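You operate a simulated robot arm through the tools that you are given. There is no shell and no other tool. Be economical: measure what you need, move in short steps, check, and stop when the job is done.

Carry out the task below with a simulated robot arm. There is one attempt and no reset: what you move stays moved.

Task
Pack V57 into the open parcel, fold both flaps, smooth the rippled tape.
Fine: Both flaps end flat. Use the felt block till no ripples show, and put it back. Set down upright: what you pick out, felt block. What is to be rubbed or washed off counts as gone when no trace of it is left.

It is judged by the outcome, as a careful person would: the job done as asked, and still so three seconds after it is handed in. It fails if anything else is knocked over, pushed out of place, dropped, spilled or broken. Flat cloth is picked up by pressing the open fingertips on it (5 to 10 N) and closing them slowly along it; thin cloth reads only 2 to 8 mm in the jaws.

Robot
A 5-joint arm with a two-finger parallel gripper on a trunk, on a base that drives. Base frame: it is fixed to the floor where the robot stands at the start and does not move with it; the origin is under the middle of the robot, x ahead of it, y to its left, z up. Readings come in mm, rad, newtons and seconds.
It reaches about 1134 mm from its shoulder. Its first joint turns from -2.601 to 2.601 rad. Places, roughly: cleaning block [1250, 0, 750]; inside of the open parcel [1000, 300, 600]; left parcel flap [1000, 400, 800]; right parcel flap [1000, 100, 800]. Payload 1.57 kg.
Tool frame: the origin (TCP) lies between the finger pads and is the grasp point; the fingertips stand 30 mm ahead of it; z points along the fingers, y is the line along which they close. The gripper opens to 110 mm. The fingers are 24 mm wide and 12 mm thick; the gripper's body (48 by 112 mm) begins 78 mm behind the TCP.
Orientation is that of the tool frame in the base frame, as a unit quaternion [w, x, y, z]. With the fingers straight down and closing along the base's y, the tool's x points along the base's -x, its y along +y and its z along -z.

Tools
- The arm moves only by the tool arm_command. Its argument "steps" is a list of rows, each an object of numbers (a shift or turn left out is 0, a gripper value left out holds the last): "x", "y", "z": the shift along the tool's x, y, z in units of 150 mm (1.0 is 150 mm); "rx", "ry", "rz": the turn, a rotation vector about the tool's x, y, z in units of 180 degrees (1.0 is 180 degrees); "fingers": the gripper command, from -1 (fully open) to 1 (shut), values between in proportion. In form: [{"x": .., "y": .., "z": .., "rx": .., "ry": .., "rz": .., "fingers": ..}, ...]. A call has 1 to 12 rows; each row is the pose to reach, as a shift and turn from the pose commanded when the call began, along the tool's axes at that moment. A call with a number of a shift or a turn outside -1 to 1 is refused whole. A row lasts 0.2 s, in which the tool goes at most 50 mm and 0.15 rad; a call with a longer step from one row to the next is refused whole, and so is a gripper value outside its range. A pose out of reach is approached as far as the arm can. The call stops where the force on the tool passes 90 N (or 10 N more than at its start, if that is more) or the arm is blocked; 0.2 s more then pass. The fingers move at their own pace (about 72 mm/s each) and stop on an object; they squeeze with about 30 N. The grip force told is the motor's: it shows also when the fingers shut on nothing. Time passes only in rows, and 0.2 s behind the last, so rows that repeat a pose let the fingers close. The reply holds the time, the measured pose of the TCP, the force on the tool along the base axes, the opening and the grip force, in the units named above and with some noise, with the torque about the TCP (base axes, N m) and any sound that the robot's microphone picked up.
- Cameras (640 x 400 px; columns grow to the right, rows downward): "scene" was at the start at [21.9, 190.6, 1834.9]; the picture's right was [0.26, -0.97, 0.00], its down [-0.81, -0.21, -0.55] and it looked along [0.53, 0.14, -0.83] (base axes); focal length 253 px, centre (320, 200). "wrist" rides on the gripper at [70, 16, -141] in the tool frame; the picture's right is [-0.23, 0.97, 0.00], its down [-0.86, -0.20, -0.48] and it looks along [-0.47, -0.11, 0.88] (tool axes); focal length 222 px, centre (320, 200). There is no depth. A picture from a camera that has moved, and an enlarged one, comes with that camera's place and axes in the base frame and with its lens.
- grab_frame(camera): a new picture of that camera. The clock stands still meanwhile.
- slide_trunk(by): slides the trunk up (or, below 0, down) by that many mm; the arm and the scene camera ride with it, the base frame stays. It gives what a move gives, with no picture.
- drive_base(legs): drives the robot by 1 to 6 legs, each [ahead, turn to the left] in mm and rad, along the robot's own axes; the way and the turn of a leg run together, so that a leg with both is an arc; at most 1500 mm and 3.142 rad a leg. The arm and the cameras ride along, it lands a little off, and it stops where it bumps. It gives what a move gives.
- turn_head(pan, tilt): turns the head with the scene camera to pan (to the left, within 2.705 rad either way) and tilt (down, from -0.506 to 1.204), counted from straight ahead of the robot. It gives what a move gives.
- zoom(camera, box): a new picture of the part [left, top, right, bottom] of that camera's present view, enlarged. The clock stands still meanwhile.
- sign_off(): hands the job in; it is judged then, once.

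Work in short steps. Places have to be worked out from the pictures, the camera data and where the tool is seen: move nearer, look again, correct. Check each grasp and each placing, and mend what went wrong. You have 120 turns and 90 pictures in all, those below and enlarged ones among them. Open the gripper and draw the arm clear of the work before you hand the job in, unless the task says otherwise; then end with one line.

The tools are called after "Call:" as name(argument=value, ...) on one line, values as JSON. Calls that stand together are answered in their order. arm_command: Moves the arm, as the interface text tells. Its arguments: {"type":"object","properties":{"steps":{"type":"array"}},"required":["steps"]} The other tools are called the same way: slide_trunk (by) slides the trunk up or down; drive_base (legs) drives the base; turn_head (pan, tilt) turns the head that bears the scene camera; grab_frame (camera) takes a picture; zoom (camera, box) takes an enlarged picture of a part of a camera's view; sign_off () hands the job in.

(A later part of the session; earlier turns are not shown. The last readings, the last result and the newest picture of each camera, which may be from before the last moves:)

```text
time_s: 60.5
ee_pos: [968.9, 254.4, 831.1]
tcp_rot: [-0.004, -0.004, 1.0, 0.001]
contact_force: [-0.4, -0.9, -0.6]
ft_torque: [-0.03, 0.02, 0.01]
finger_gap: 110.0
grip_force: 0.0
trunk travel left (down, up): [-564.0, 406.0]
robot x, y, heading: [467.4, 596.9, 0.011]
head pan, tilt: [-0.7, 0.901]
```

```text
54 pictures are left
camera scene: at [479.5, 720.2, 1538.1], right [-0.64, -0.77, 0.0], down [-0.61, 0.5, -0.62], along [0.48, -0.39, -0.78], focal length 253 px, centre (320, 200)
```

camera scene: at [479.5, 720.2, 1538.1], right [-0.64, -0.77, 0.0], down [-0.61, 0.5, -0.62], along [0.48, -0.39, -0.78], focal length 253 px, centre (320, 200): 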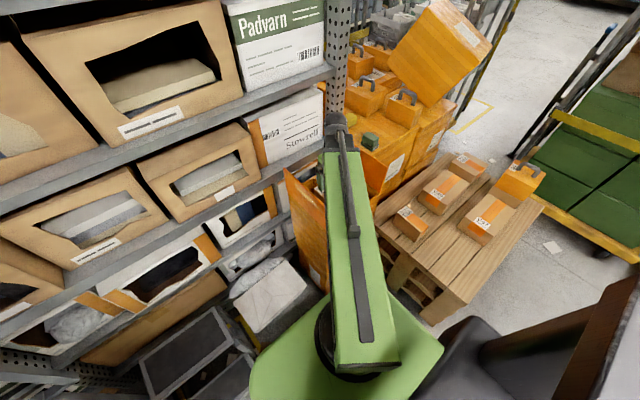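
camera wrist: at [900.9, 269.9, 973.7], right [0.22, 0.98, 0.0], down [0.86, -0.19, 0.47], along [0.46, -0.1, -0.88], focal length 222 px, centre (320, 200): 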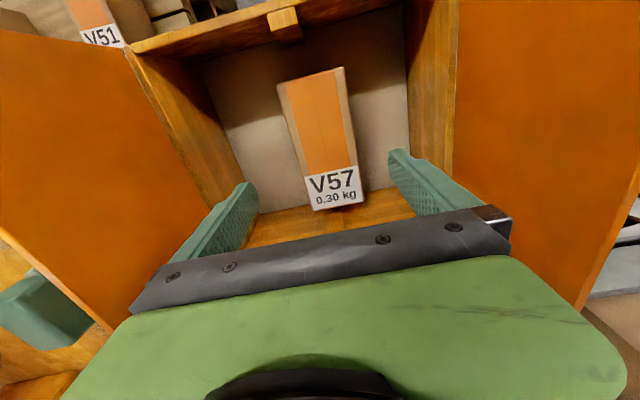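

V57 stands upright on the parcel floor, and nothing shifted. Next the flaps: raise clear, shut the fingers, and back the robot 100 mm for room at the left flap.

Call:
slide_trunk(by=170)

Call:
arm_command(steps=[{"fingers": 0}, {"fingers": 1}, {"fingers": 1}, {"fingers": 1}])

Call:
drive_base(legs=[[-100, 0]])

Call:
turn_head(pan=-0.55, tilt=0.85)

Call:
arm_command(steps=[{"y": -0.25, "x": -0.1}, {"y": -0.5, "x": -0.3}, {"y": -0.75, "x": -0.48}, {"y": -0.98, "x": -0.66}])

Call:
grab_frame(camera="wrist")

Call:
grab_frame(camera="scene")

```text
time_s: 62.4
ee_pos: [969.8, 254.5, 999.5]
tcp_rot: [-0.005, -0.005, 1.0, 0.001]
contact_force: [-0.2, 0.1, -1.0]
ft_torque: [0.02, 0.02, 0.04]
finger_gap: 109.8
grip_force: 0.1
trunk travel left (down, up): [-734.0, 236.0]
robot x, y, heading: [469.4, 599.2, 0.008]
head pan, tilt: [-0.7, 0.901]
```

```text
time_s: 63.4
ee_pos: [969.4, 254.7, 1000.0]
tcp_rot: [-0.004, -0.005, 1.0, 0.001]
contact_force: [0.2, 0.1, -0.7]
ft_torque: [0.0, 0.02, -0.01]
finger_gap: 0.1
grip_force: 16.9
trunk travel left (down, up): [-734.0, 236.0]
robot x, y, heading: [468.1, 598.1, 0.008]
head pan, tilt: [-0.7, 0.901]
```

```text
time_s: 64.5
ee_pos: [867.8, 254.0, 1001.7]
tcp_rot: [-0.004, -0.005, 1.0, 0.001]
contact_force: [-0.3, -0.6, 0.1]
ft_torque: [0.01, -0.02, -0.02]
finger_gap: 0.0
grip_force: 21.5
trunk travel left (down, up): [-734.0, 236.0]
robot x, y, heading: [371.7, 597.6, 0.012]
head pan, tilt: [-0.7, 0.901]
```

```text
time_s: 65.2
ee_pos: [870.1, 254.9, 1000.9]
tcp_rot: [-0.004, -0.006, 1.0, 0.0]
contact_force: [1.0, -0.1, -1.0]
ft_torque: [0.01, 0.01, 0.01]
finger_gap: 0.1
grip_force: 21.2
trunk travel left (down, up): [-734.0, 236.0]
robot x, y, heading: [370.8, 593.1, 0.017]
head pan, tilt: [-0.55, 0.85]
```

```text
time_s: 66.2
ee_pos: [969.0, 108.3, 1001.2]
tcp_rot: [-0.004, -0.006, 1.0, 0.0]
contact_force: [0.4, 0.4, -1.7]
ft_torque: [0.0, 0.01, 0.03]
finger_gap: 0.0
grip_force: 21.9
trunk travel left (down, up): [-734.0, 236.0]
robot x, y, heading: [368.0, 595.5, 0.01]
head pan, tilt: [-0.55, 0.85]
```

```text
53 pictures are left
camera wrist: at [901.3, 123.8, 1143.4], right [0.22, 0.98, 0.0], down [0.86, -0.19, 0.47], along [0.46, -0.1, -0.88], focal length 222 px, centre (320, 200)
```

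wrist: 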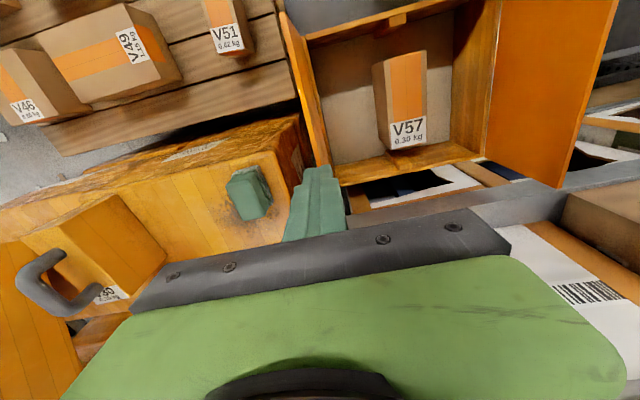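

```text
52 pictures are left
camera scene: at [387.8, 726.4, 1712.1], right [-0.51, -0.86, 0.0], down [-0.65, 0.38, -0.66], along [0.57, -0.34, -0.75], focal length 253 px, centre (320, 200)
```

scene: 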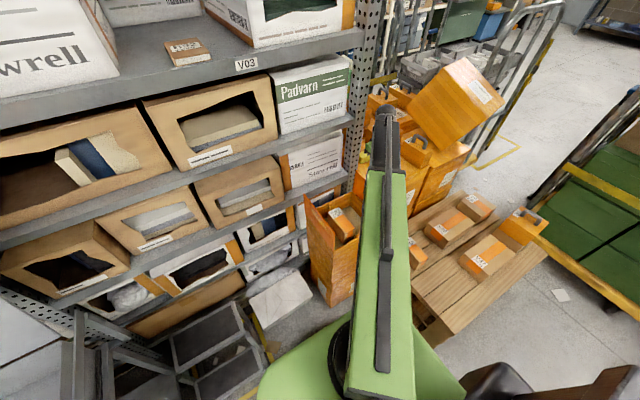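

The closed fingers are over the right flap's line. I shift them to y≈70 (outside of it), lower to tip height ~820, and check.

Call:
arm_command(steps=[{"y": -0.27}])

Call:
slide_trunk(by=-150)

Call:
grab_frame(camera="wrist")

```text
time_s: 66.6
ee_pos: [969.3, 68.1, 1000.5]
tcp_rot: [-0.005, -0.007, 1.0, 0.002]
contact_force: [0.0, -0.4, 0.2]
ft_torque: [0.0, 0.01, -0.02]
finger_gap: 0.0
grip_force: 21.3
trunk travel left (down, up): [-734.0, 236.0]
robot x, y, heading: [370.4, 595.4, 0.01]
head pan, tilt: [-0.55, 0.85]
```

```text
time_s: 68.4
ee_pos: [968.5, 67.7, 850.6]
tcp_rot: [-0.005, -0.006, 1.0, 0.0]
contact_force: [-0.6, -0.4, 0.9]
ft_torque: [-0.03, -0.01, 0.02]
finger_gap: 0.0
grip_force: 21.2
trunk travel left (down, up): [-584.0, 386.0]
robot x, y, heading: [370.2, 600.6, 0.012]
head pan, tilt: [-0.55, 0.85]
```

```text
51 pictures are left
camera wrist: at [900.7, 83.7, 993.8], right [0.22, 0.98, 0.0], down [0.86, -0.19, 0.47], along [0.46, -0.1, -0.88], focal length 222 px, centre (320, 200)
```

wrist: 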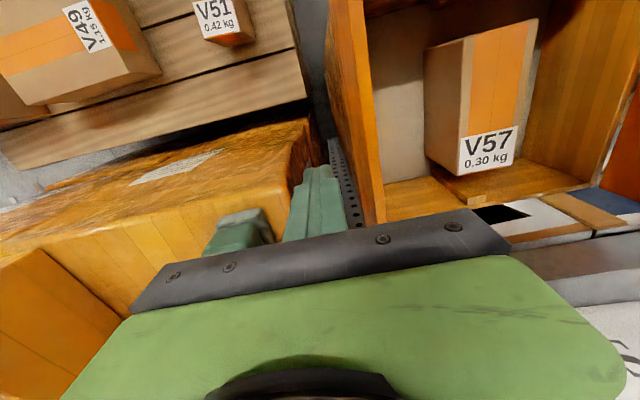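

The fingers stand outside the right flap with clearance. I push it inward (+y) gently.

Call:
arm_command(steps=[{"y": 0.1}, {"y": 0.2}, {"y": 0.3}, {"y": 0.4}, {"y": 0.5}, {"y": 0.6}, {"y": 0.7}, {"y": 0.8}])

Call:
grab_frame(camera="wrist")

```text
time_s: 70.2
ee_pos: [969.9, 187.7, 850.1]
tcp_rot: [-0.004, -0.006, 1.0, 0.001]
contact_force: [-0.4, 1.3, -0.3]
ft_torque: [0.0, 0.02, 0.01]
finger_gap: 0.1
grip_force: 21.1
trunk travel left (down, up): [-584.0, 386.0]
robot x, y, heading: [366.1, 598.3, 0.011]
head pan, tilt: [-0.55, 0.85]
```

```text
50 pictures are left
camera wrist: at [900.1, 203.6, 993.7], right [0.22, 0.98, 0.0], down [0.86, -0.19, 0.47], along [0.46, -0.1, -0.88], focal length 222 px, centre (320, 200)
```

wrist: 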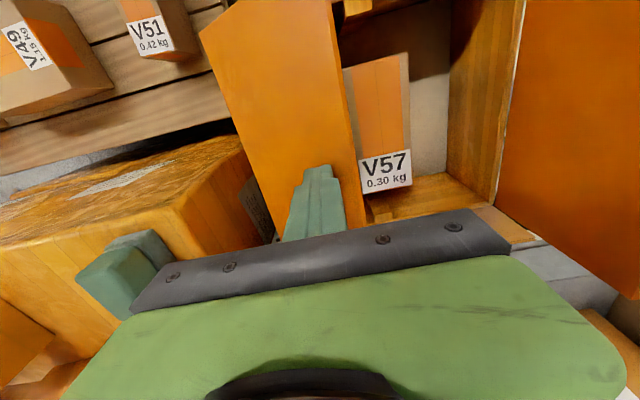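

The flap follows nicely. I continue inward and downward to lay it flat.

Call:
arm_command(steps=[{"y": 0.05, "z": 0.07}, {"y": 0.1, "z": 0.15}, {"y": 0.13, "z": 0.23}, {"y": 0.16, "z": 0.31}, {"y": 0.18, "z": 0.39}, {"y": 0.2, "z": 0.46}, {"y": 0.2, "z": 0.51}, {"y": 0.2, "z": 0.54}])

Call:
grab_frame(camera="wrist")

Call:
grab_frame(camera="scene")

```text
time_s: 72.0
ee_pos: [966.9, 214.9, 850.3]
tcp_rot: [-0.005, -0.006, 1.0, 0.0]
contact_force: [0.3, 0.1, -0.4]
ft_torque: [0.01, -0.01, -0.01]
finger_gap: 0.0
grip_force: 21.5
out of reach, approached as far as the arm can: row 1, 2, 3, 4, 5, 6, 7, 8
trunk travel left (down, up): [-584.0, 386.0]
robot x, y, heading: [369.6, 598.0, 0.013]
head pan, tilt: [-0.55, 0.85]
```

```text
49 pictures are left
camera wrist: at [898.0, 230.4, 993.7], right [0.22, 0.98, 0.0], down [0.86, -0.19, 0.47], along [0.46, -0.1, -0.88], focal length 222 px, centre (320, 200)
```

wrist: 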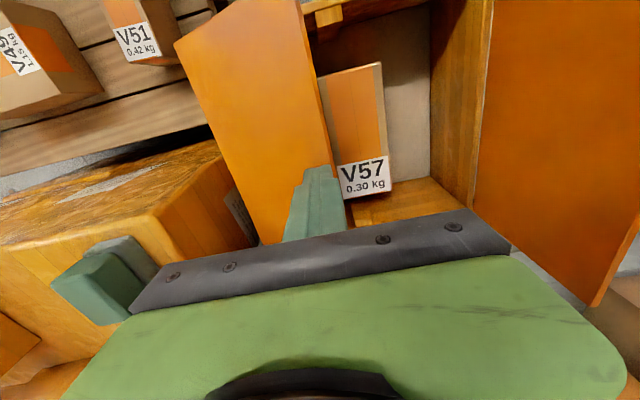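

```text
48 pictures are left
camera scene: at [387.5, 726.9, 1562.1], right [-0.51, -0.86, 0.0], down [-0.65, 0.38, -0.66], along [0.57, -0.34, -0.75], focal length 253 px, centre (320, 200)
```

scene: 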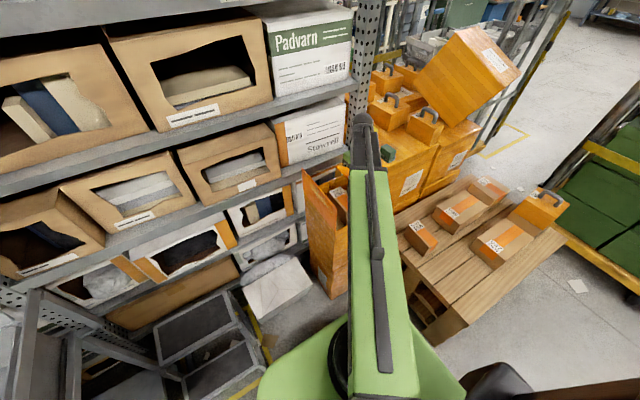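

Vertical motion must come from the trunk. I lower it in steps to press the flap down.

Call:
slide_trunk(by=-50)

Call:
slide_trunk(by=-25)

Call:
grab_frame(camera="wrist")

```text
time_s: 72.9
ee_pos: [966.2, 214.3, 800.6]
tcp_rot: [-0.004, -0.007, 1.0, 0.0]
contact_force: [-0.9, -0.8, 0.7]
ft_torque: [-0.02, -0.01, 0.01]
finger_gap: 0.0
grip_force: 21.3
trunk travel left (down, up): [-534.0, 436.0]
robot x, y, heading: [366.2, 597.7, 0.013]
head pan, tilt: [-0.55, 0.85]
```

```text
time_s: 73.6
ee_pos: [966.5, 215.2, 777.4]
tcp_rot: [-0.003, -0.006, 1.0, 0.001]
contact_force: [5.4, -4.2, 16.5]
ft_torque: [-0.12, -0.41, -0.05]
finger_gap: 0.0
grip_force: 21.4
trunk travel left (down, up): [-509.0, 461.0]
robot x, y, heading: [367.7, 599.1, 0.022]
head pan, tilt: [-0.55, 0.85]
```

```text
47 pictures are left
camera wrist: at [897.7, 230.5, 919.4], right [0.22, 0.98, 0.0], down [0.86, -0.19, 0.47], along [0.46, -0.1, -0.88], focal length 222 px, centre (320, 200)
```

wrist: 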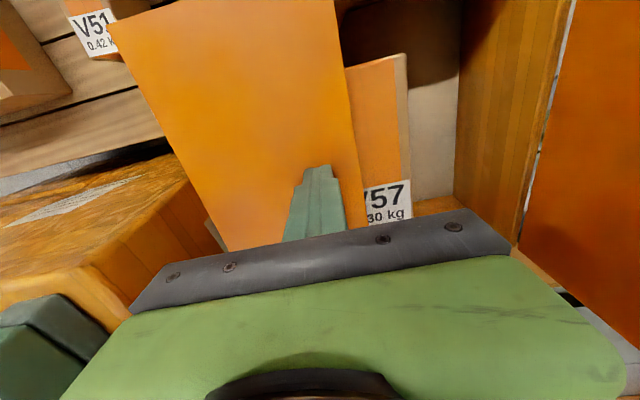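

16 N at tip z≈747: the flap seems to be near its stop. I raise the tool to see whether it lies flat.

Call:
slide_trunk(by=225)

Call:
grab_frame(camera="wrist")

```text
time_s: 76.0
ee_pos: [967.1, 214.4, 1000.1]
tcp_rot: [-0.004, -0.006, 1.0, 0.002]
contact_force: [0.6, -0.5, 1.5]
ft_torque: [0.04, 0.01, 0.01]
finger_gap: 0.0
grip_force: 20.9
trunk travel left (down, up): [-734.0, 236.0]
robot x, y, heading: [367.0, 597.6, 0.014]
head pan, tilt: [-0.55, 0.85]
```

```text
46 pictures are left
camera wrist: at [897.9, 230.4, 1143.7], right [0.22, 0.98, 0.0], down [0.86, -0.19, 0.47], along [0.46, -0.1, -0.88], focal length 222 px, centre (320, 200)
```

wrist: 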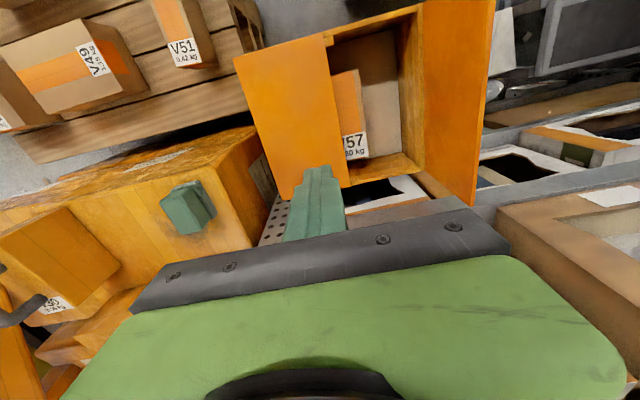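

The right flap lies flush with the rim. Now the left flap, whose tip I put at y≈415, z≈870: I move the shut fingers over to y≈455 and lower outside it.

Call:
arm_command(steps=[{"y": 0.3}, {"y": 0.6}, {"y": 0.9}, {"y": 1.0}])

Call:
arm_command(steps=[{"y": 0.3}, {"y": 0.62}])

Call:
grab_frame(camera="wrist")

```text
time_s: 77.0
ee_pos: [964.4, 364.0, 1000.3]
tcp_rot: [-0.004, -0.006, 1.0, 0.0]
contact_force: [0.5, -0.1, -0.1]
ft_torque: [-0.01, -0.03, 0.01]
finger_gap: 0.1
grip_force: 22.1
trunk travel left (down, up): [-734.0, 236.0]
robot x, y, heading: [367.7, 601.4, 0.008]
head pan, tilt: [-0.55, 0.85]
```

```text
time_s: 77.6
ee_pos: [963.0, 456.4, 1000.6]
tcp_rot: [-0.004, -0.006, 1.0, 0.0]
contact_force: [0.1, 0.6, 0.1]
ft_torque: [-0.04, -0.03, 0.01]
finger_gap: 0.1
grip_force: 21.6
trunk travel left (down, up): [-734.0, 236.0]
robot x, y, heading: [373.4, 593.5, 0.012]
head pan, tilt: [-0.55, 0.85]
```

```text
45 pictures are left
camera wrist: at [894.3, 472.4, 1143.8], right [0.22, 0.98, 0.0], down [0.86, -0.19, 0.47], along [0.46, -0.1, -0.88], focal length 222 px, centre (320, 200)
```

wrist: 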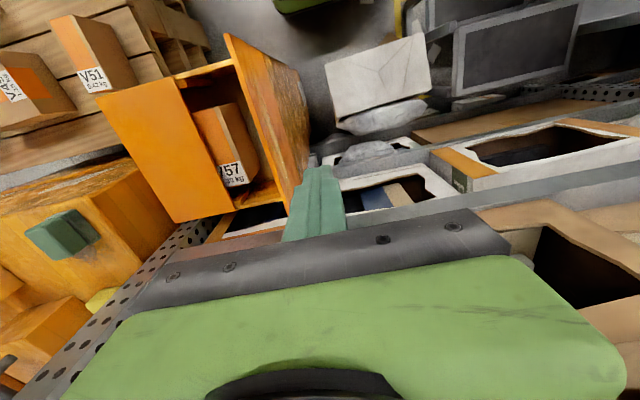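

The fingers are clear outside the left flap. Lower 150 mm and push inward (-y).

Call:
slide_trunk(by=-150)

Call:
arm_command(steps=[{"y": -0.1}, {"y": -0.2}, {"y": -0.3}, {"y": -0.4}, {"y": -0.5}, {"y": -0.6}, {"y": -0.7}, {"y": -0.8}, {"y": -0.9}, {"y": -1.0}])

Call:
arm_command(steps=[{"y": -0.1}, {"y": -0.2}, {"y": -0.22}])

Call:
grab_frame(camera="wrist")

```text
time_s: 79.3
ee_pos: [963.4, 457.0, 850.5]
tcp_rot: [-0.004, -0.007, 1.0, 0.001]
contact_force: [0.4, -1.4, 0.4]
ft_torque: [0.02, 0.04, -0.02]
finger_gap: 0.2
grip_force: 21.7
trunk travel left (down, up): [-584.0, 386.0]
robot x, y, heading: [370.2, 594.0, 0.013]
head pan, tilt: [-0.55, 0.85]
```

```text
time_s: 81.5
ee_pos: [964.0, 305.5, 850.8]
tcp_rot: [-0.004, -0.007, 1.0, 0.002]
contact_force: [0.1, -0.3, 0.9]
ft_torque: [-0.01, 0.01, 0.0]
finger_gap: 0.1
grip_force: 21.7
trunk travel left (down, up): [-584.0, 386.0]
robot x, y, heading: [369.1, 595.3, 0.012]
head pan, tilt: [-0.55, 0.85]
```

```text
time_s: 82.3
ee_pos: [965.1, 273.6, 850.5]
tcp_rot: [-0.005, -0.005, 1.0, 0.001]
contact_force: [-0.6, -0.2, -0.1]
ft_torque: [-0.02, -0.05, -0.02]
finger_gap: 0.0
grip_force: 21.0
trunk travel left (down, up): [-584.0, 386.0]
robot x, y, heading: [371.1, 599.9, 0.006]
head pan, tilt: [-0.55, 0.85]
```

```text
44 pictures are left
camera wrist: at [896.5, 287.7, 993.7], right [0.22, 0.98, 0.0], down [0.86, -0.19, 0.47], along [0.46, -0.1, -0.88], focal length 222 px, centre (320, 200)
```

wrist: 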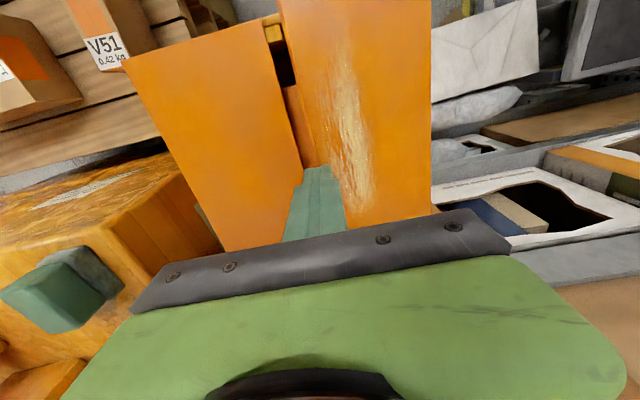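

The rippled tape shows on the left flap's outer face (pale streaks). I press the flap down with the trunk.

Call:
slide_trunk(by=-50)

Call:
slide_trunk(by=-25)

Call:
slide_trunk(by=225)

Call:
grab_frame(camera="wrist")

Call:
zoom(camera="scene", box=[260, 140, 420, 300])

```text
time_s: 83.3
ee_pos: [965.0, 273.2, 802.3]
tcp_rot: [-0.005, -0.005, 1.0, 0.001]
contact_force: [0.7, 0.6, 0.4]
ft_torque: [0.02, -0.01, -0.01]
finger_gap: 0.0
grip_force: 21.0
trunk travel left (down, up): [-534.0, 436.0]
robot x, y, heading: [363.0, 596.0, 0.014]
head pan, tilt: [-0.55, 0.85]
```

```text
time_s: 84.0
ee_pos: [964.8, 272.9, 775.3]
tcp_rot: [-0.004, -0.006, 1.0, 0.0]
contact_force: [5.0, -3.4, 15.3]
ft_torque: [-0.07, -0.38, -0.02]
finger_gap: 0.0
grip_force: 21.5
trunk travel left (down, up): [-509.0, 461.0]
robot x, y, heading: [369.6, 595.9, 0.012]
head pan, tilt: [-0.55, 0.85]
```

```text
time_s: 86.3
ee_pos: [965.7, 273.0, 1000.2]
tcp_rot: [-0.004, -0.006, 1.0, 0.001]
contact_force: [-0.1, 0.1, 0.5]
ft_torque: [-0.01, -0.02, -0.01]
finger_gap: 0.0
grip_force: 21.1
trunk travel left (down, up): [-734.0, 236.0]
robot x, y, heading: [368.4, 597.3, 0.006]
head pan, tilt: [-0.55, 0.85]
```

```text
43 pictures are left
camera wrist: at [896.5, 287.8, 1143.7], right [0.22, 0.98, 0.0], down [0.86, -0.19, 0.47], along [0.46, -0.1, -0.88], focal length 222 px, centre (320, 200)
```

wrist: 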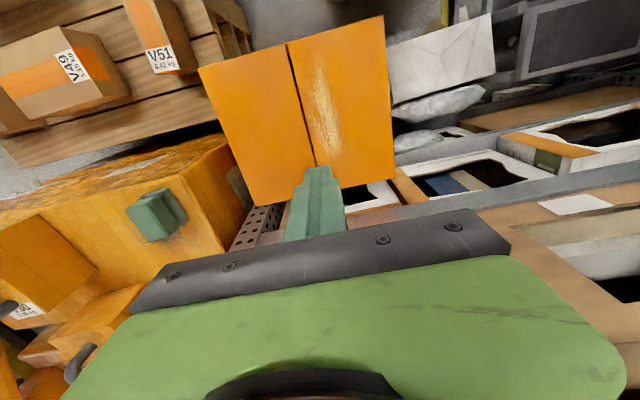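

```text
2.50 times, centred on (340, 220) of scene
camera zoom: at [387.5, 726.9, 1712.0], right [-0.51, -0.86, 0.0], down [-0.65, 0.38, -0.66], along [0.57, -0.34, -0.75], focal length 633 px, centre (270, 150)
```

zoom: 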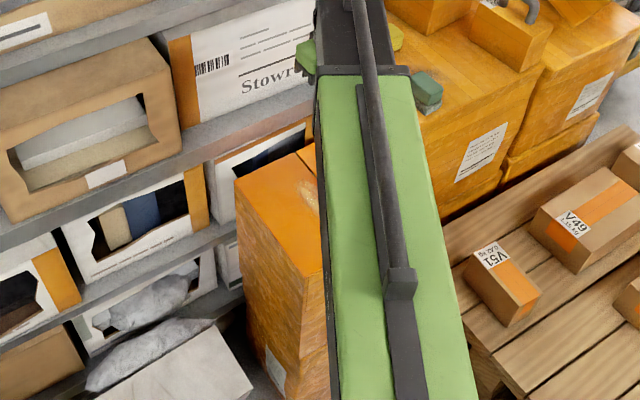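

Both flaps lie flat (top ≈ z 745), the ripple patch runs about x 865–1025, y 270–305. Now I look closely at the green and yellow blocks to tell which is felt.

Call:
arm_command(steps=[{"y": -0.3}, {"y": -0.6}, {"y": -0.9}, {"y": -1.0}])

Call:
arm_command(steps=[{"y": -0.3}, {"y": -0.6}, {"y": -0.9}, {"y": -1.0}])

Call:
zoom(camera="wrist", box=[220, 60, 420, 240])

Call:
grab_frame(camera="scene")

```text
time_s: 87.3
ee_pos: [967.6, 122.9, 1001.1]
tcp_rot: [-0.004, -0.007, 1.0, 0.001]
contact_force: [0.3, -0.9, -0.2]
ft_torque: [0.0, 0.0, -0.02]
finger_gap: 0.0
grip_force: 21.7
trunk travel left (down, up): [-734.0, 236.0]
robot x, y, heading: [369.9, 596.6, 0.012]
head pan, tilt: [-0.55, 0.85]
```

```text
time_s: 88.3
ee_pos: [972.0, -27.6, 1000.4]
tcp_rot: [-0.004, -0.006, 1.0, 0.001]
contact_force: [-0.3, 0.2, 0.0]
ft_torque: [0.03, -0.05, 0.02]
finger_gap: 0.0
grip_force: 20.9
trunk travel left (down, up): [-734.0, 236.0]
robot x, y, heading: [369.3, 599.9, 0.008]
head pan, tilt: [-0.55, 0.85]
```

```text
2.22 times, centred on (320, 150) of wrist
camera zoom: at [902.6, -12.3, 1143.6], right [0.22, 0.98, 0.0], down [0.86, -0.19, 0.47], along [0.46, -0.1, -0.88], focal length 494 px, centre (320, 311)
```

zoom: 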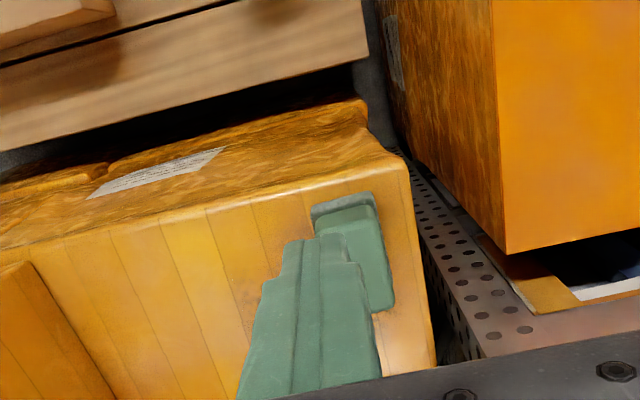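

```text
40 pictures are left
camera scene: at [387.4, 726.6, 1712.1], right [-0.51, -0.86, 0.0], down [-0.65, 0.38, -0.66], along [0.57, -0.34, -0.75], focal length 253 px, centre (320, 200)
```

scene: 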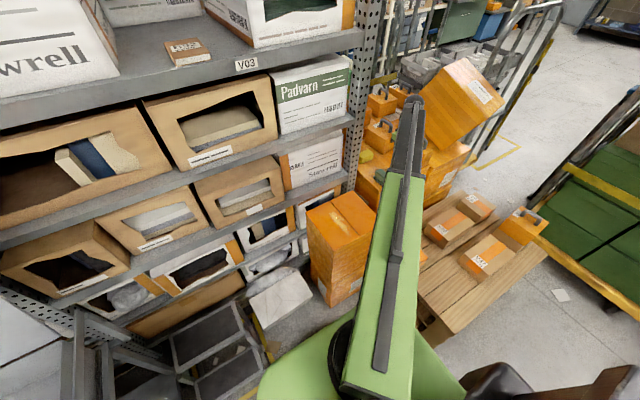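

The fingers hide the block; I open them and pull back a little for a view of both.

Call:
arm_command(steps=[{"x": 0.2, "y": 0.2, "fingers": -1}, {"x": 0.4, "y": 0.35, "fingers": -1}, {"x": 0.6, "y": 0.4, "fingers": -1}, {"x": 0.6, "y": 0.4, "fingers": -1}])

Call:
zoom(camera="wrist", box=[200, 100, 400, 240])

Call:
zoom(camera="scene", box=[345, 130, 425, 190])

```text
time_s: 89.3
ee_pos: [878.1, 31.8, 1001.1]
tcp_rot: [-0.004, -0.006, 1.0, 0.001]
contact_force: [1.0, -0.1, 0.7]
ft_torque: [-0.04, -0.02, -0.03]
finger_gap: 110.0
grip_force: 0.0
trunk travel left (down, up): [-734.0, 236.0]
robot x, y, heading: [368.6, 599.3, 0.011]
head pan, tilt: [-0.55, 0.85]
```

```text
2.86 times, centred on (300, 170) of wrist
camera zoom: at [809.8, 47.5, 1143.7], right [0.22, 0.98, 0.0], down [0.86, -0.19, 0.47], along [0.46, -0.1, -0.88], focal length 635 px, centre (377, 286)
```

zoom: 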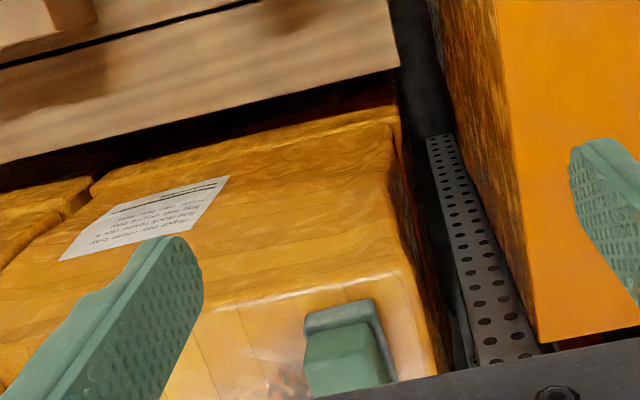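

```text
6.67 times, centred on (385, 160) of scene
camera zoom: at [387.5, 726.8, 1712.1], right [-0.51, -0.86, 0.0], down [-0.65, 0.38, -0.66], along [0.57, -0.34, -0.75], focal length 1688 px, centre (-113, 467)
```

zoom: 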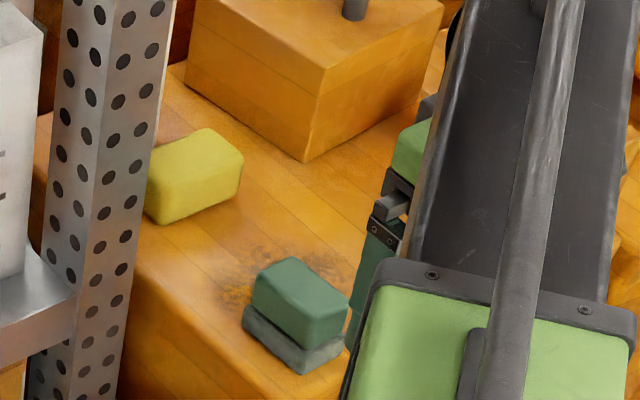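

The green block has a grey felt sole (body 73×38 mm, centre ≈[1034,-17]), while the yellow one is a plain sponge; so green is the felt block. I move over it with the jaws part-open.

Call:
arm_command(steps=[{"x": -0.3, "y": -0.1, "fingers": -0.5}, {"x": -0.6, "y": -0.2, "fingers": -0.5}, {"x": -0.85, "y": -0.3, "fingers": -0.5}, {"x": -0.98, "y": -0.33, "fingers": -0.5}])

Call:
slide_trunk(by=-80)

Call:
grab_frame(camera="wrist")

Call:
grab_frame(camera="scene")

```text
time_s: 90.3
ee_pos: [1025.4, -16.7, 1001.5]
tcp_rot: [-0.004, -0.006, 1.0, 0.001]
contact_force: [-0.1, 0.4, 0.2]
ft_torque: [0.02, -0.01, -0.01]
finger_gap: 82.6
grip_force: 0.2
trunk travel left (down, up): [-734.0, 236.0]
robot x, y, heading: [366.7, 600.0, 0.015]
head pan, tilt: [-0.55, 0.85]
```

```text
time_s: 91.5
ee_pos: [1024.1, -15.7, 920.0]
tcp_rot: [-0.004, -0.006, 1.0, 0.001]
contact_force: [0.2, 1.0, -0.5]
ft_torque: [-0.01, -0.06, 0.0]
finger_gap: 82.5
grip_force: 0.0
trunk travel left (down, up): [-654.0, 316.0]
robot x, y, heading: [363.4, 597.7, 0.011]
head pan, tilt: [-0.55, 0.85]
```

```text
37 pictures are left
camera wrist: at [955.6, -1.1, 1063.8], right [0.22, 0.98, 0.0], down [0.86, -0.19, 0.47], along [0.46, -0.1, -0.88], focal length 222 px, centre (320, 200)
```

wrist: 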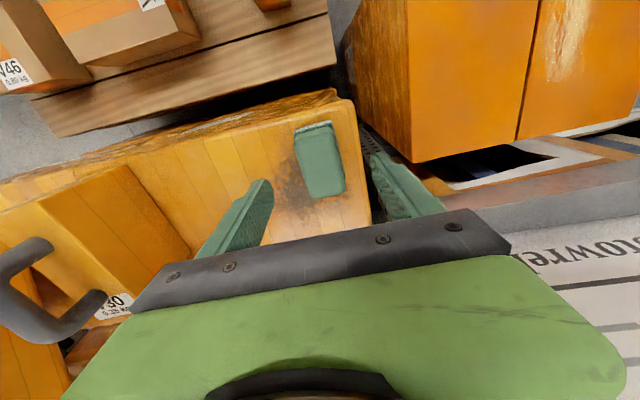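

```text
36 pictures are left
camera scene: at [387.4, 726.9, 1632.1], right [-0.51, -0.86, 0.0], down [-0.65, 0.38, -0.66], along [0.57, -0.34, -0.75], focal length 253 px, centre (320, 200)
```

scene: 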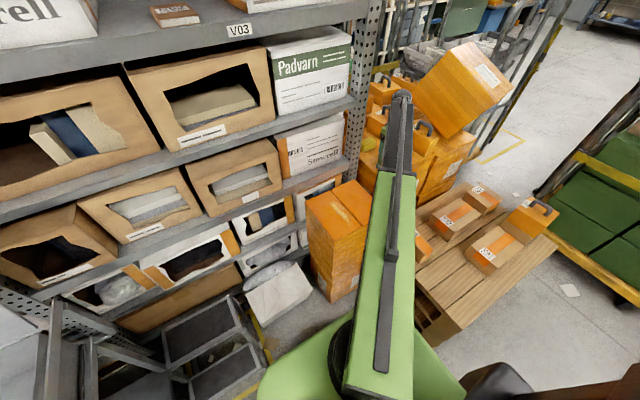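

The block is centred at about [1031,-16] between the jaws. I nudge 7 mm ahead and lower 65 mm, then check depth.

Call:
arm_command(steps=[{"x": -0.05}])

Call:
slide_trunk(by=-65)

Call:
grab_frame(camera="wrist")

```text
time_s: 91.9
ee_pos: [1030.7, -15.9, 920.8]
tcp_rot: [-0.005, -0.006, 1.0, 0.0]
contact_force: [0.5, -0.3, -0.5]
ft_torque: [0.02, -0.03, 0.02]
finger_gap: 82.4
grip_force: 0.0
trunk travel left (down, up): [-654.0, 316.0]
robot x, y, heading: [371.1, 599.2, 0.012]
head pan, tilt: [-0.55, 0.85]
```

```text
time_s: 93.0
ee_pos: [1031.8, -16.0, 854.5]
tcp_rot: [-0.005, -0.005, 1.0, 0.001]
contact_force: [-0.8, -0.7, -0.4]
ft_torque: [0.01, -0.01, 0.01]
finger_gap: 82.5
grip_force: 0.0
trunk travel left (down, up): [-589.0, 381.0]
robot x, y, heading: [367.3, 598.7, 0.011]
head pan, tilt: [-0.55, 0.85]
```

```text
35 pictures are left
camera wrist: at [963.2, -1.0, 998.7], right [0.22, 0.98, 0.0], down [0.86, -0.19, 0.47], along [0.46, -0.1, -0.88], focal length 222 px, centre (320, 200)
```

wrist: 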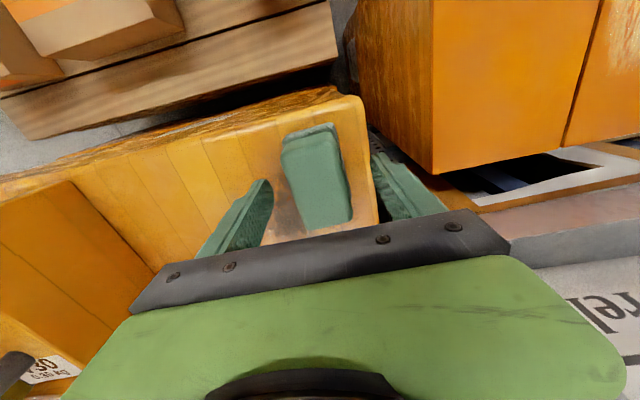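

Call:
zoom(camera="wrist", box=[240, 90, 420, 250])

Call:
zoom(camera="scene", box=[340, 90, 460, 200])

```text
2.50 times, centred on (330, 170) of wrist
camera zoom: at [963.2, -1.0, 998.7], right [0.22, 0.98, 0.0], down [0.86, -0.19, 0.47], along [0.46, -0.1, -0.88], focal length 555 px, centre (295, 275)
```

zoom: 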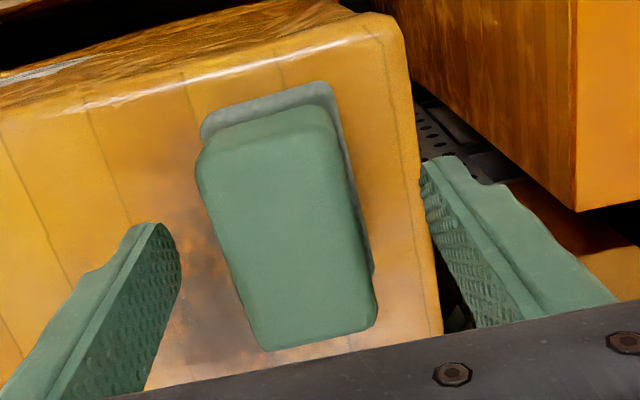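

```text
3.64 times, centred on (400, 145) of scene
camera zoom: at [387.4, 726.9, 1567.1], right [-0.51, -0.86, 0.0], down [-0.65, 0.38, -0.66], along [0.57, -0.34, -0.75], focal length 920 px, centre (29, 400)
```

zoom: 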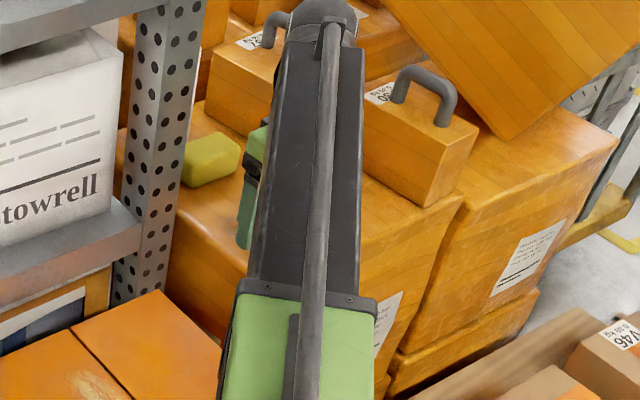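

The tips are about level with the block's upper part. Lower 18 mm more, watching force.

Call:
slide_trunk(by=-18)

Call:
arm_command(steps=[{"fingers": 0.0}, {"fingers": 0.3}, {"fingers": 0.6}, {"fingers": 1}, {"fingers": 1}, {"fingers": 1}])

Call:
zoom(camera="wrist", box=[240, 90, 420, 250])

```text
time_s: 93.6
ee_pos: [1031.7, -16.6, 838.1]
tcp_rot: [-0.004, -0.006, 1.0, 0.0]
contact_force: [-0.2, -0.8, 0.3]
ft_torque: [-0.02, 0.01, 0.01]
finger_gap: 82.6
grip_force: 0.0
trunk travel left (down, up): [-571.0, 399.0]
robot x, y, heading: [368.8, 599.1, 0.011]
head pan, tilt: [-0.55, 0.85]
```

```text
time_s: 95.0
ee_pos: [1031.6, -16.5, 838.6]
tcp_rot: [-0.004, -0.006, 1.0, 0.001]
contact_force: [0.5, -0.1, 1.8]
ft_torque: [0.0, -0.01, -0.01]
finger_gap: 44.0
grip_force: 29.2
trunk travel left (down, up): [-571.0, 399.0]
robot x, y, heading: [368.8, 600.7, 0.014]
head pan, tilt: [-0.55, 0.85]
```

```text
2.50 times, centred on (330, 170) of wrist
camera zoom: at [963.2, -1.1, 980.7], right [0.22, 0.98, 0.0], down [0.86, -0.19, 0.47], along [0.46, -0.1, -0.88], focal length 555 px, centre (295, 275)
```

zoom: 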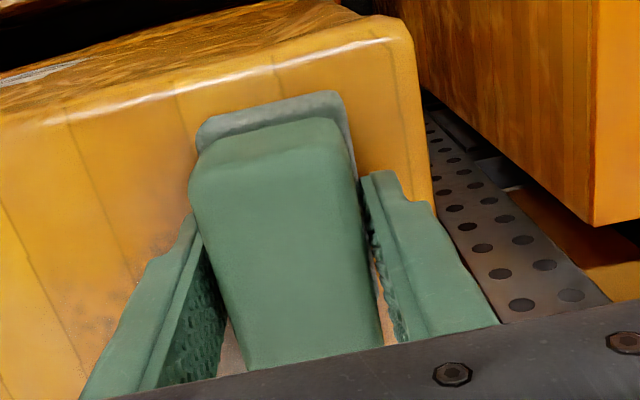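

Gripped at 44 mm. I lift with the arm itself this time (so it later has downward travel), and check the hold.

Call:
arm_command(steps=[{"z": -0.15}, {"z": -0.4}, {"z": -0.65}, {"z": -0.9}])

Call:
grab_frame(camera="wrist")

```text
time_s: 96.0
ee_pos: [1031.9, -17.0, 837.7]
tcp_rot: [-0.004, -0.006, 1.0, 0.001]
contact_force: [-0.5, -0.1, 1.1]
ft_torque: [-0.01, -0.02, 0.0]
finger_gap: 44.0
grip_force: 30.7
out of reach, approached as far as the arm can: row 1, 2, 3, 4
trunk travel left (down, up): [-571.0, 399.0]
robot x, y, heading: [370.1, 594.7, 0.012]
head pan, tilt: [-0.55, 0.85]
```

```text
31 pictures are left
camera wrist: at [963.1, -1.1, 980.7], right [0.22, 0.98, 0.0], down [0.86, -0.19, 0.47], along [0.46, -0.1, -0.88], focal length 222 px, centre (320, 200)
```

wrist: 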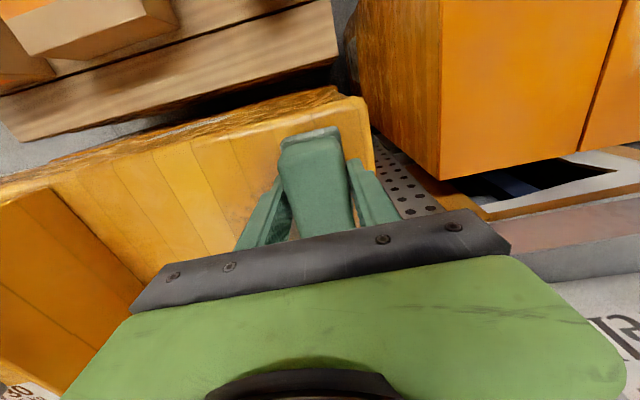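

Arm height can't change at this tilt; the trunk does it.

Call:
slide_trunk(by=120)

Call:
arm_command(steps=[{"y": 0.25, "x": 0.03}, {"y": 0.5, "x": 0.06}, {"y": 0.75, "x": 0.1}, {"y": 1.0, "x": 0.14}])

Call:
arm_command(steps=[{"y": 0.25, "x": 0.03}, {"y": 0.5, "x": 0.06}, {"y": 0.75, "x": 0.1}, {"y": 1.0, "x": 0.2}])

Call:
grab_frame(camera="wrist")

```text
time_s: 97.5
ee_pos: [1032.4, -17.3, 957.1]
tcp_rot: [-0.005, -0.006, 1.0, 0.001]
contact_force: [-0.7, 0.4, -1.3]
ft_torque: [0.0, -0.02, 0.01]
finger_gap: 44.4
grip_force: 30.1
trunk travel left (down, up): [-691.0, 279.0]
robot x, y, heading: [366.3, 598.5, 0.014]
head pan, tilt: [-0.55, 0.85]
```

```text
time_s: 98.5
ee_pos: [1009.1, 134.0, 958.3]
tcp_rot: [-0.004, -0.006, 1.0, 0.0]
contact_force: [-0.5, -0.1, -0.3]
ft_torque: [0.03, 0.01, 0.01]
finger_gap: 44.3
grip_force: 29.9
trunk travel left (down, up): [-691.0, 279.0]
robot x, y, heading: [371.1, 598.3, 0.013]
head pan, tilt: [-0.55, 0.85]
```

```text
time_s: 99.5
ee_pos: [977.6, 284.3, 957.6]
tcp_rot: [-0.004, -0.006, 1.0, 0.0]
contact_force: [-0.2, 0.2, -1.0]
ft_torque: [0.01, 0.0, 0.03]
finger_gap: 44.2
grip_force: 30.0
trunk travel left (down, up): [-691.0, 279.0]
robot x, y, heading: [366.7, 595.8, 0.012]
head pan, tilt: [-0.55, 0.85]
```

```text
30 pictures are left
camera wrist: at [908.3, 300.3, 1100.8], right [0.22, 0.98, 0.0], down [0.86, -0.19, 0.47], along [0.46, -0.1, -0.88], focal length 222 px, centre (320, 200)
```

wrist: 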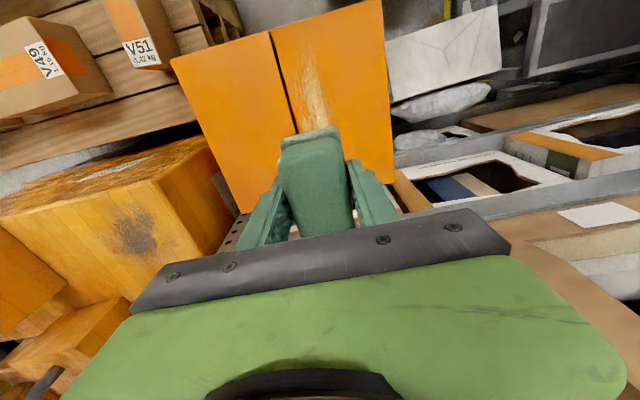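

The felt block is held level over the tape. Lower toward the flap in steps to feel contact.

Call:
slide_trunk(by=-150)

Call:
slide_trunk(by=-10)

Call:
slide_trunk(by=-5)

```text
time_s: 101.2
ee_pos: [976.6, 283.2, 807.4]
tcp_rot: [-0.005, -0.006, 1.0, 0.0]
contact_force: [-0.1, 0.3, -1.2]
ft_torque: [-0.01, 0.0, 0.03]
finger_gap: 44.2
grip_force: 29.9
trunk travel left (down, up): [-541.0, 429.0]
robot x, y, heading: [366.9, 597.4, 0.014]
head pan, tilt: [-0.55, 0.85]
```

```text
time_s: 101.8
ee_pos: [977.4, 283.8, 797.7]
tcp_rot: [-0.005, -0.006, 1.0, 0.0]
contact_force: [0.4, 0.7, -2.3]
ft_torque: [0.01, 0.01, -0.04]
finger_gap: 44.3
grip_force: 29.8
trunk travel left (down, up): [-531.0, 439.0]
robot x, y, heading: [370.8, 599.0, 0.015]
head pan, tilt: [-0.55, 0.85]
```

```text
time_s: 102.4
ee_pos: [977.9, 283.6, 791.5]
tcp_rot: [-0.004, -0.006, 1.0, 0.001]
contact_force: [0.2, 0.1, -0.9]
ft_torque: [-0.03, -0.01, -0.01]
finger_gap: 44.2
grip_force: 29.7
trunk travel left (down, up): [-526.0, 444.0]
robot x, y, heading: [368.4, 596.7, 0.008]
head pan, tilt: [-0.55, 0.85]
```

No contact yet; a few more millimetres.

Call:
slide_trunk(by=-6)

Call:
slide_trunk(by=-5)

```text
time_s: 102.9
ee_pos: [977.3, 285.0, 786.8]
tcp_rot: [-0.005, -0.006, 1.0, 0.001]
contact_force: [-0.4, -0.2, -0.8]
ft_torque: [0.02, 0.02, 0.01]
finger_gap: 44.2
grip_force: 30.1
trunk travel left (down, up): [-520.0, 450.0]
robot x, y, heading: [368.4, 594.1, 0.013]
head pan, tilt: [-0.55, 0.85]
```

```text
time_s: 103.5
ee_pos: [977.6, 284.3, 782.8]
tcp_rot: [-0.004, -0.006, 1.0, -0.001]
contact_force: [7.5, -4.8, 26.3]
ft_torque: [-0.07, -0.29, 0.0]
finger_gap: 44.1
grip_force: 30.1
trunk travel left (down, up): [-515.0, 455.0]
robot x, y, heading: [369.2, 594.5, 0.007]
head pan, tilt: [-0.55, 0.85]
```

Contact with 26 N; I ease by 2 mm and stroke along the tape (x) within 880–1020.

Call:
slide_trunk(by=2)

Call:
arm_command(steps=[{"x": 0.1}, {"x": 0.2}, {"x": 0.3}, {"x": 0.4}, {"x": 0.5}, {"x": 0.6}, {"x": 0.4, "y": 0.03}, {"x": 0.2, "y": 0.03}, {"x": 0.0, "y": 0.03}, {"x": -0.15, "y": 0.03}, {"x": -0.25, "y": 0.03}, {"x": 0.0, "y": 0.0}])

```text
time_s: 104.0
ee_pos: [977.2, 283.2, 783.4]
tcp_rot: [-0.004, -0.007, 1.0, 0.001]
contact_force: [0.3, -1.4, 6.0]
ft_torque: [-0.23, -0.28, 0.01]
finger_gap: 44.0
grip_force: 30.4
trunk travel left (down, up): [-517.0, 453.0]
robot x, y, heading: [369.3, 593.9, 0.009]
head pan, tilt: [-0.55, 0.85]
```

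```text
time_s: 106.6
ee_pos: [976.8, 284.1, 784.1]
tcp_rot: [-0.005, -0.007, 1.0, 0.0]
contact_force: [-1.1, 0.3, 3.3]
ft_torque: [-0.09, -0.09, -0.03]
finger_gap: 44.1
grip_force: 29.8
trunk travel left (down, up): [-517.0, 453.0]
robot x, y, heading: [367.3, 600.4, 0.019]
head pan, tilt: [-0.55, 0.85]
```

Strokes ran at about 5 N. I look at the tape's near part for any effect.

Call:
grab_frame(camera="wrist")

```text
29 pictures are left
camera wrist: at [908.9, 299.5, 926.8], right [0.22, 0.98, 0.0], down [0.86, -0.19, 0.47], along [0.46, -0.1, -0.88], focal length 222 px, centre (320, 200)
```

wrist: 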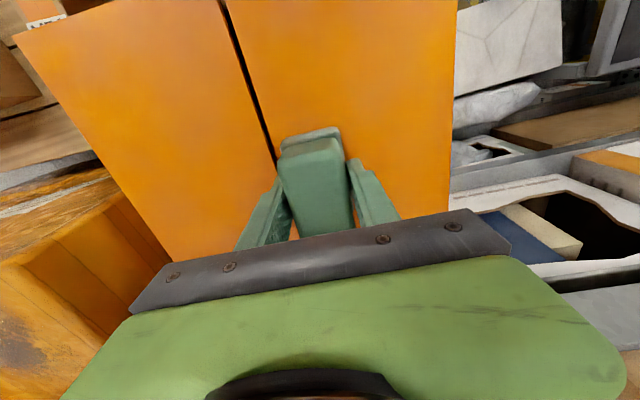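

The ripples vanish where rubbed. I add passes over the far end and both sides of the strip.

Call:
arm_command(steps=[{"x": -0.15, "y": 0.08}, {"x": -0.3, "y": 0.08}, {"x": -0.4, "y": 0.06}, {"x": -0.4, "y": -0.04}, {"x": -0.25, "y": -0.04}, {"x": -0.1, "y": -0.04}, {"x": -0.25, "y": 0.08}, {"x": -0.4, "y": 0.08}, {"x": -0.2, "y": 0.08}, {"x": 0.0, "y": 0.08}, {"x": 0.2, "y": 0.08}, {"x": 0.4, "y": 0.08}])

Call:
arm_command(steps=[{"x": 0.1}, {"x": 0.25}, {"x": 0.25, "y": -0.1}, {"x": 0.1, "y": -0.12}, {"x": -0.1, "y": -0.12}, {"x": -0.3, "y": -0.12}, {"x": -0.5, "y": -0.12}])

Call:
slide_trunk(by=175)

Call:
grab_frame(camera="wrist")

```text
time_s: 109.2
ee_pos: [914.3, 295.3, 783.2]
tcp_rot: [-0.005, -0.007, 1.0, 0.001]
contact_force: [-1.9, 0.2, 1.4]
ft_torque: [-0.05, -0.07, 0.03]
finger_gap: 44.4
grip_force: 29.8
trunk travel left (down, up): [-517.0, 453.0]
robot x, y, heading: [371.6, 594.8, 0.013]
head pan, tilt: [-0.55, 0.85]
```

```text
time_s: 110.8
ee_pos: [991.7, 280.1, 784.6]
tcp_rot: [-0.005, -0.006, 1.0, 0.0]
contact_force: [0.4, -0.6, 0.6]
ft_torque: [-0.02, 0.0, 0.01]
finger_gap: 44.3
grip_force: 30.1
trunk travel left (down, up): [-517.0, 453.0]
robot x, y, heading: [370.8, 596.2, 0.009]
head pan, tilt: [-0.55, 0.85]
```

```text
time_s: 112.7
ee_pos: [991.4, 277.9, 958.8]
tcp_rot: [-0.004, -0.006, 1.0, 0.001]
contact_force: [-0.2, -0.3, -1.3]
ft_torque: [-0.02, -0.01, 0.0]
finger_gap: 44.2
grip_force: 30.0
trunk travel left (down, up): [-692.0, 278.0]
robot x, y, heading: [368.1, 596.6, 0.016]
head pan, tilt: [-0.55, 0.85]
```

```text
28 pictures are left
camera wrist: at [922.1, 293.9, 1101.6], right [0.22, 0.98, 0.0], down [0.86, -0.19, 0.47], along [0.46, -0.1, -0.88], focal length 222 px, centre (320, 200)
```

wrist: 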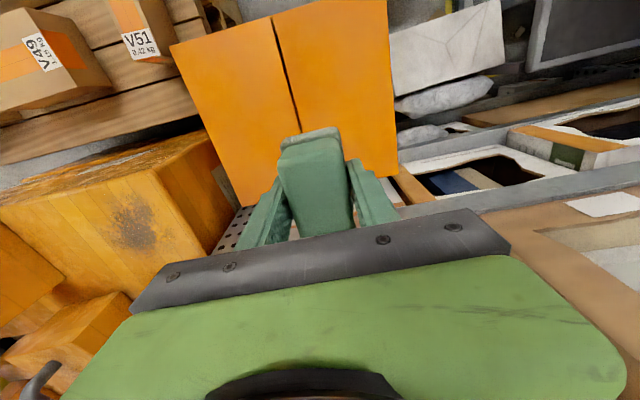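

The near part is clean. I move toward the block's place and check the whole flap from there.

Call:
arm_command(steps=[{"y": -0.25, "x": -0.03}, {"y": -0.5, "x": -0.06}, {"y": -0.75, "x": -0.09}, {"y": -1.0, "x": -0.12}])

Call:
zoom(camera="wrist", box=[280, 0, 560, 200])

Call:
zoom(camera="scene", box=[280, 150, 420, 260])

```text
time_s: 113.7
ee_pos: [1011.4, 126.6, 957.5]
tcp_rot: [-0.004, -0.005, 1.0, 0.0]
contact_force: [0.4, 0.9, 0.2]
ft_torque: [0.02, -0.02, 0.0]
finger_gap: 43.7
grip_force: 30.1
trunk travel left (down, up): [-692.0, 278.0]
robot x, y, heading: [370.3, 598.1, 0.013]
head pan, tilt: [-0.55, 0.85]
```

```text
2.00 times, centred on (420, 100) of wrist
camera zoom: at [942.2, 142.1, 1101.5], right [0.22, 0.98, 0.0], down [0.86, -0.19, 0.47], along [0.46, -0.1, -0.88], focal length 444 px, centre (120, 400)
```

zoom: 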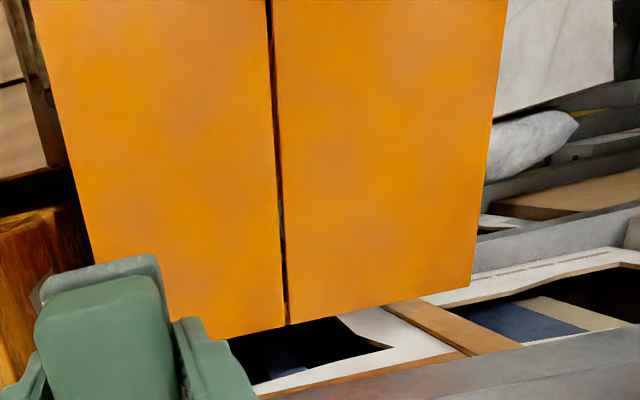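

```text
3.64 times, centred on (350, 205) of scene
camera zoom: at [387.7, 726.4, 1670.1], right [-0.51, -0.86, 0.0], down [-0.65, 0.38, -0.66], along [0.57, -0.34, -0.75], focal length 920 px, centre (211, 182)
```

zoom: 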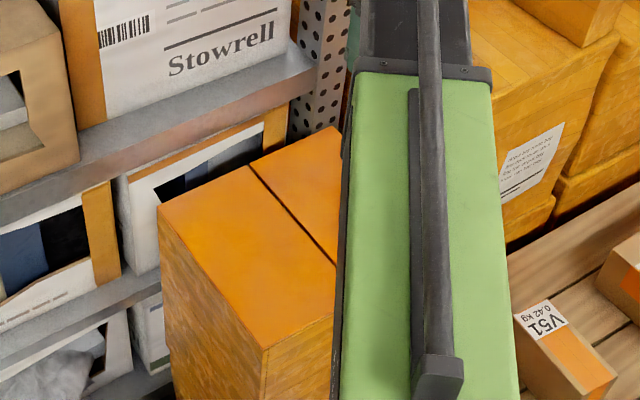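

No trace of ripples, and both flaps are flat. I carry the block back to [1032,-17] and lower it.

Call:
arm_command(steps=[{"y": -0.25, "x": -0.03}, {"y": -0.5, "x": -0.06}, {"y": -0.75, "x": -0.1}, {"y": -0.957, "x": -0.137}])

Call:
slide_trunk(by=-110)

Call:
grab_frame(camera="wrist")

```text
time_s: 114.7
ee_pos: [1034.2, -15.5, 958.9]
tcp_rot: [-0.004, -0.006, 1.0, 0.001]
contact_force: [-0.1, 0.7, -0.9]
ft_torque: [-0.01, 0.01, 0.03]
finger_gap: 44.2
grip_force: 30.0
trunk travel left (down, up): [-692.0, 278.0]
robot x, y, heading: [371.7, 597.3, 0.014]
head pan, tilt: [-0.55, 0.85]
```

```text
time_s: 116.2
ee_pos: [1033.8, -16.3, 849.1]
tcp_rot: [-0.005, -0.007, 1.0, 0.001]
contact_force: [0.6, 0.7, -0.4]
ft_torque: [0.0, 0.0, 0.03]
finger_gap: 44.3
grip_force: 30.6
trunk travel left (down, up): [-582.0, 388.0]
robot x, y, heading: [368.2, 599.2, 0.009]
head pan, tilt: [-0.55, 0.85]
```

```text
25 pictures are left
camera wrist: at [965.0, -0.4, 991.7], right [0.22, 0.98, 0.0], down [0.86, -0.19, 0.47], along [0.46, -0.1, -0.88], focal length 222 px, centre (320, 200)
```

wrist: 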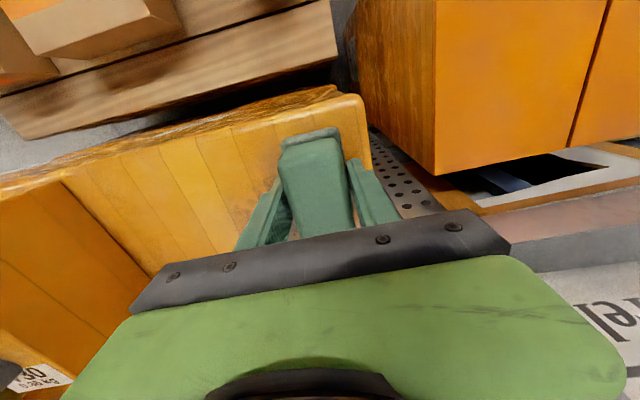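

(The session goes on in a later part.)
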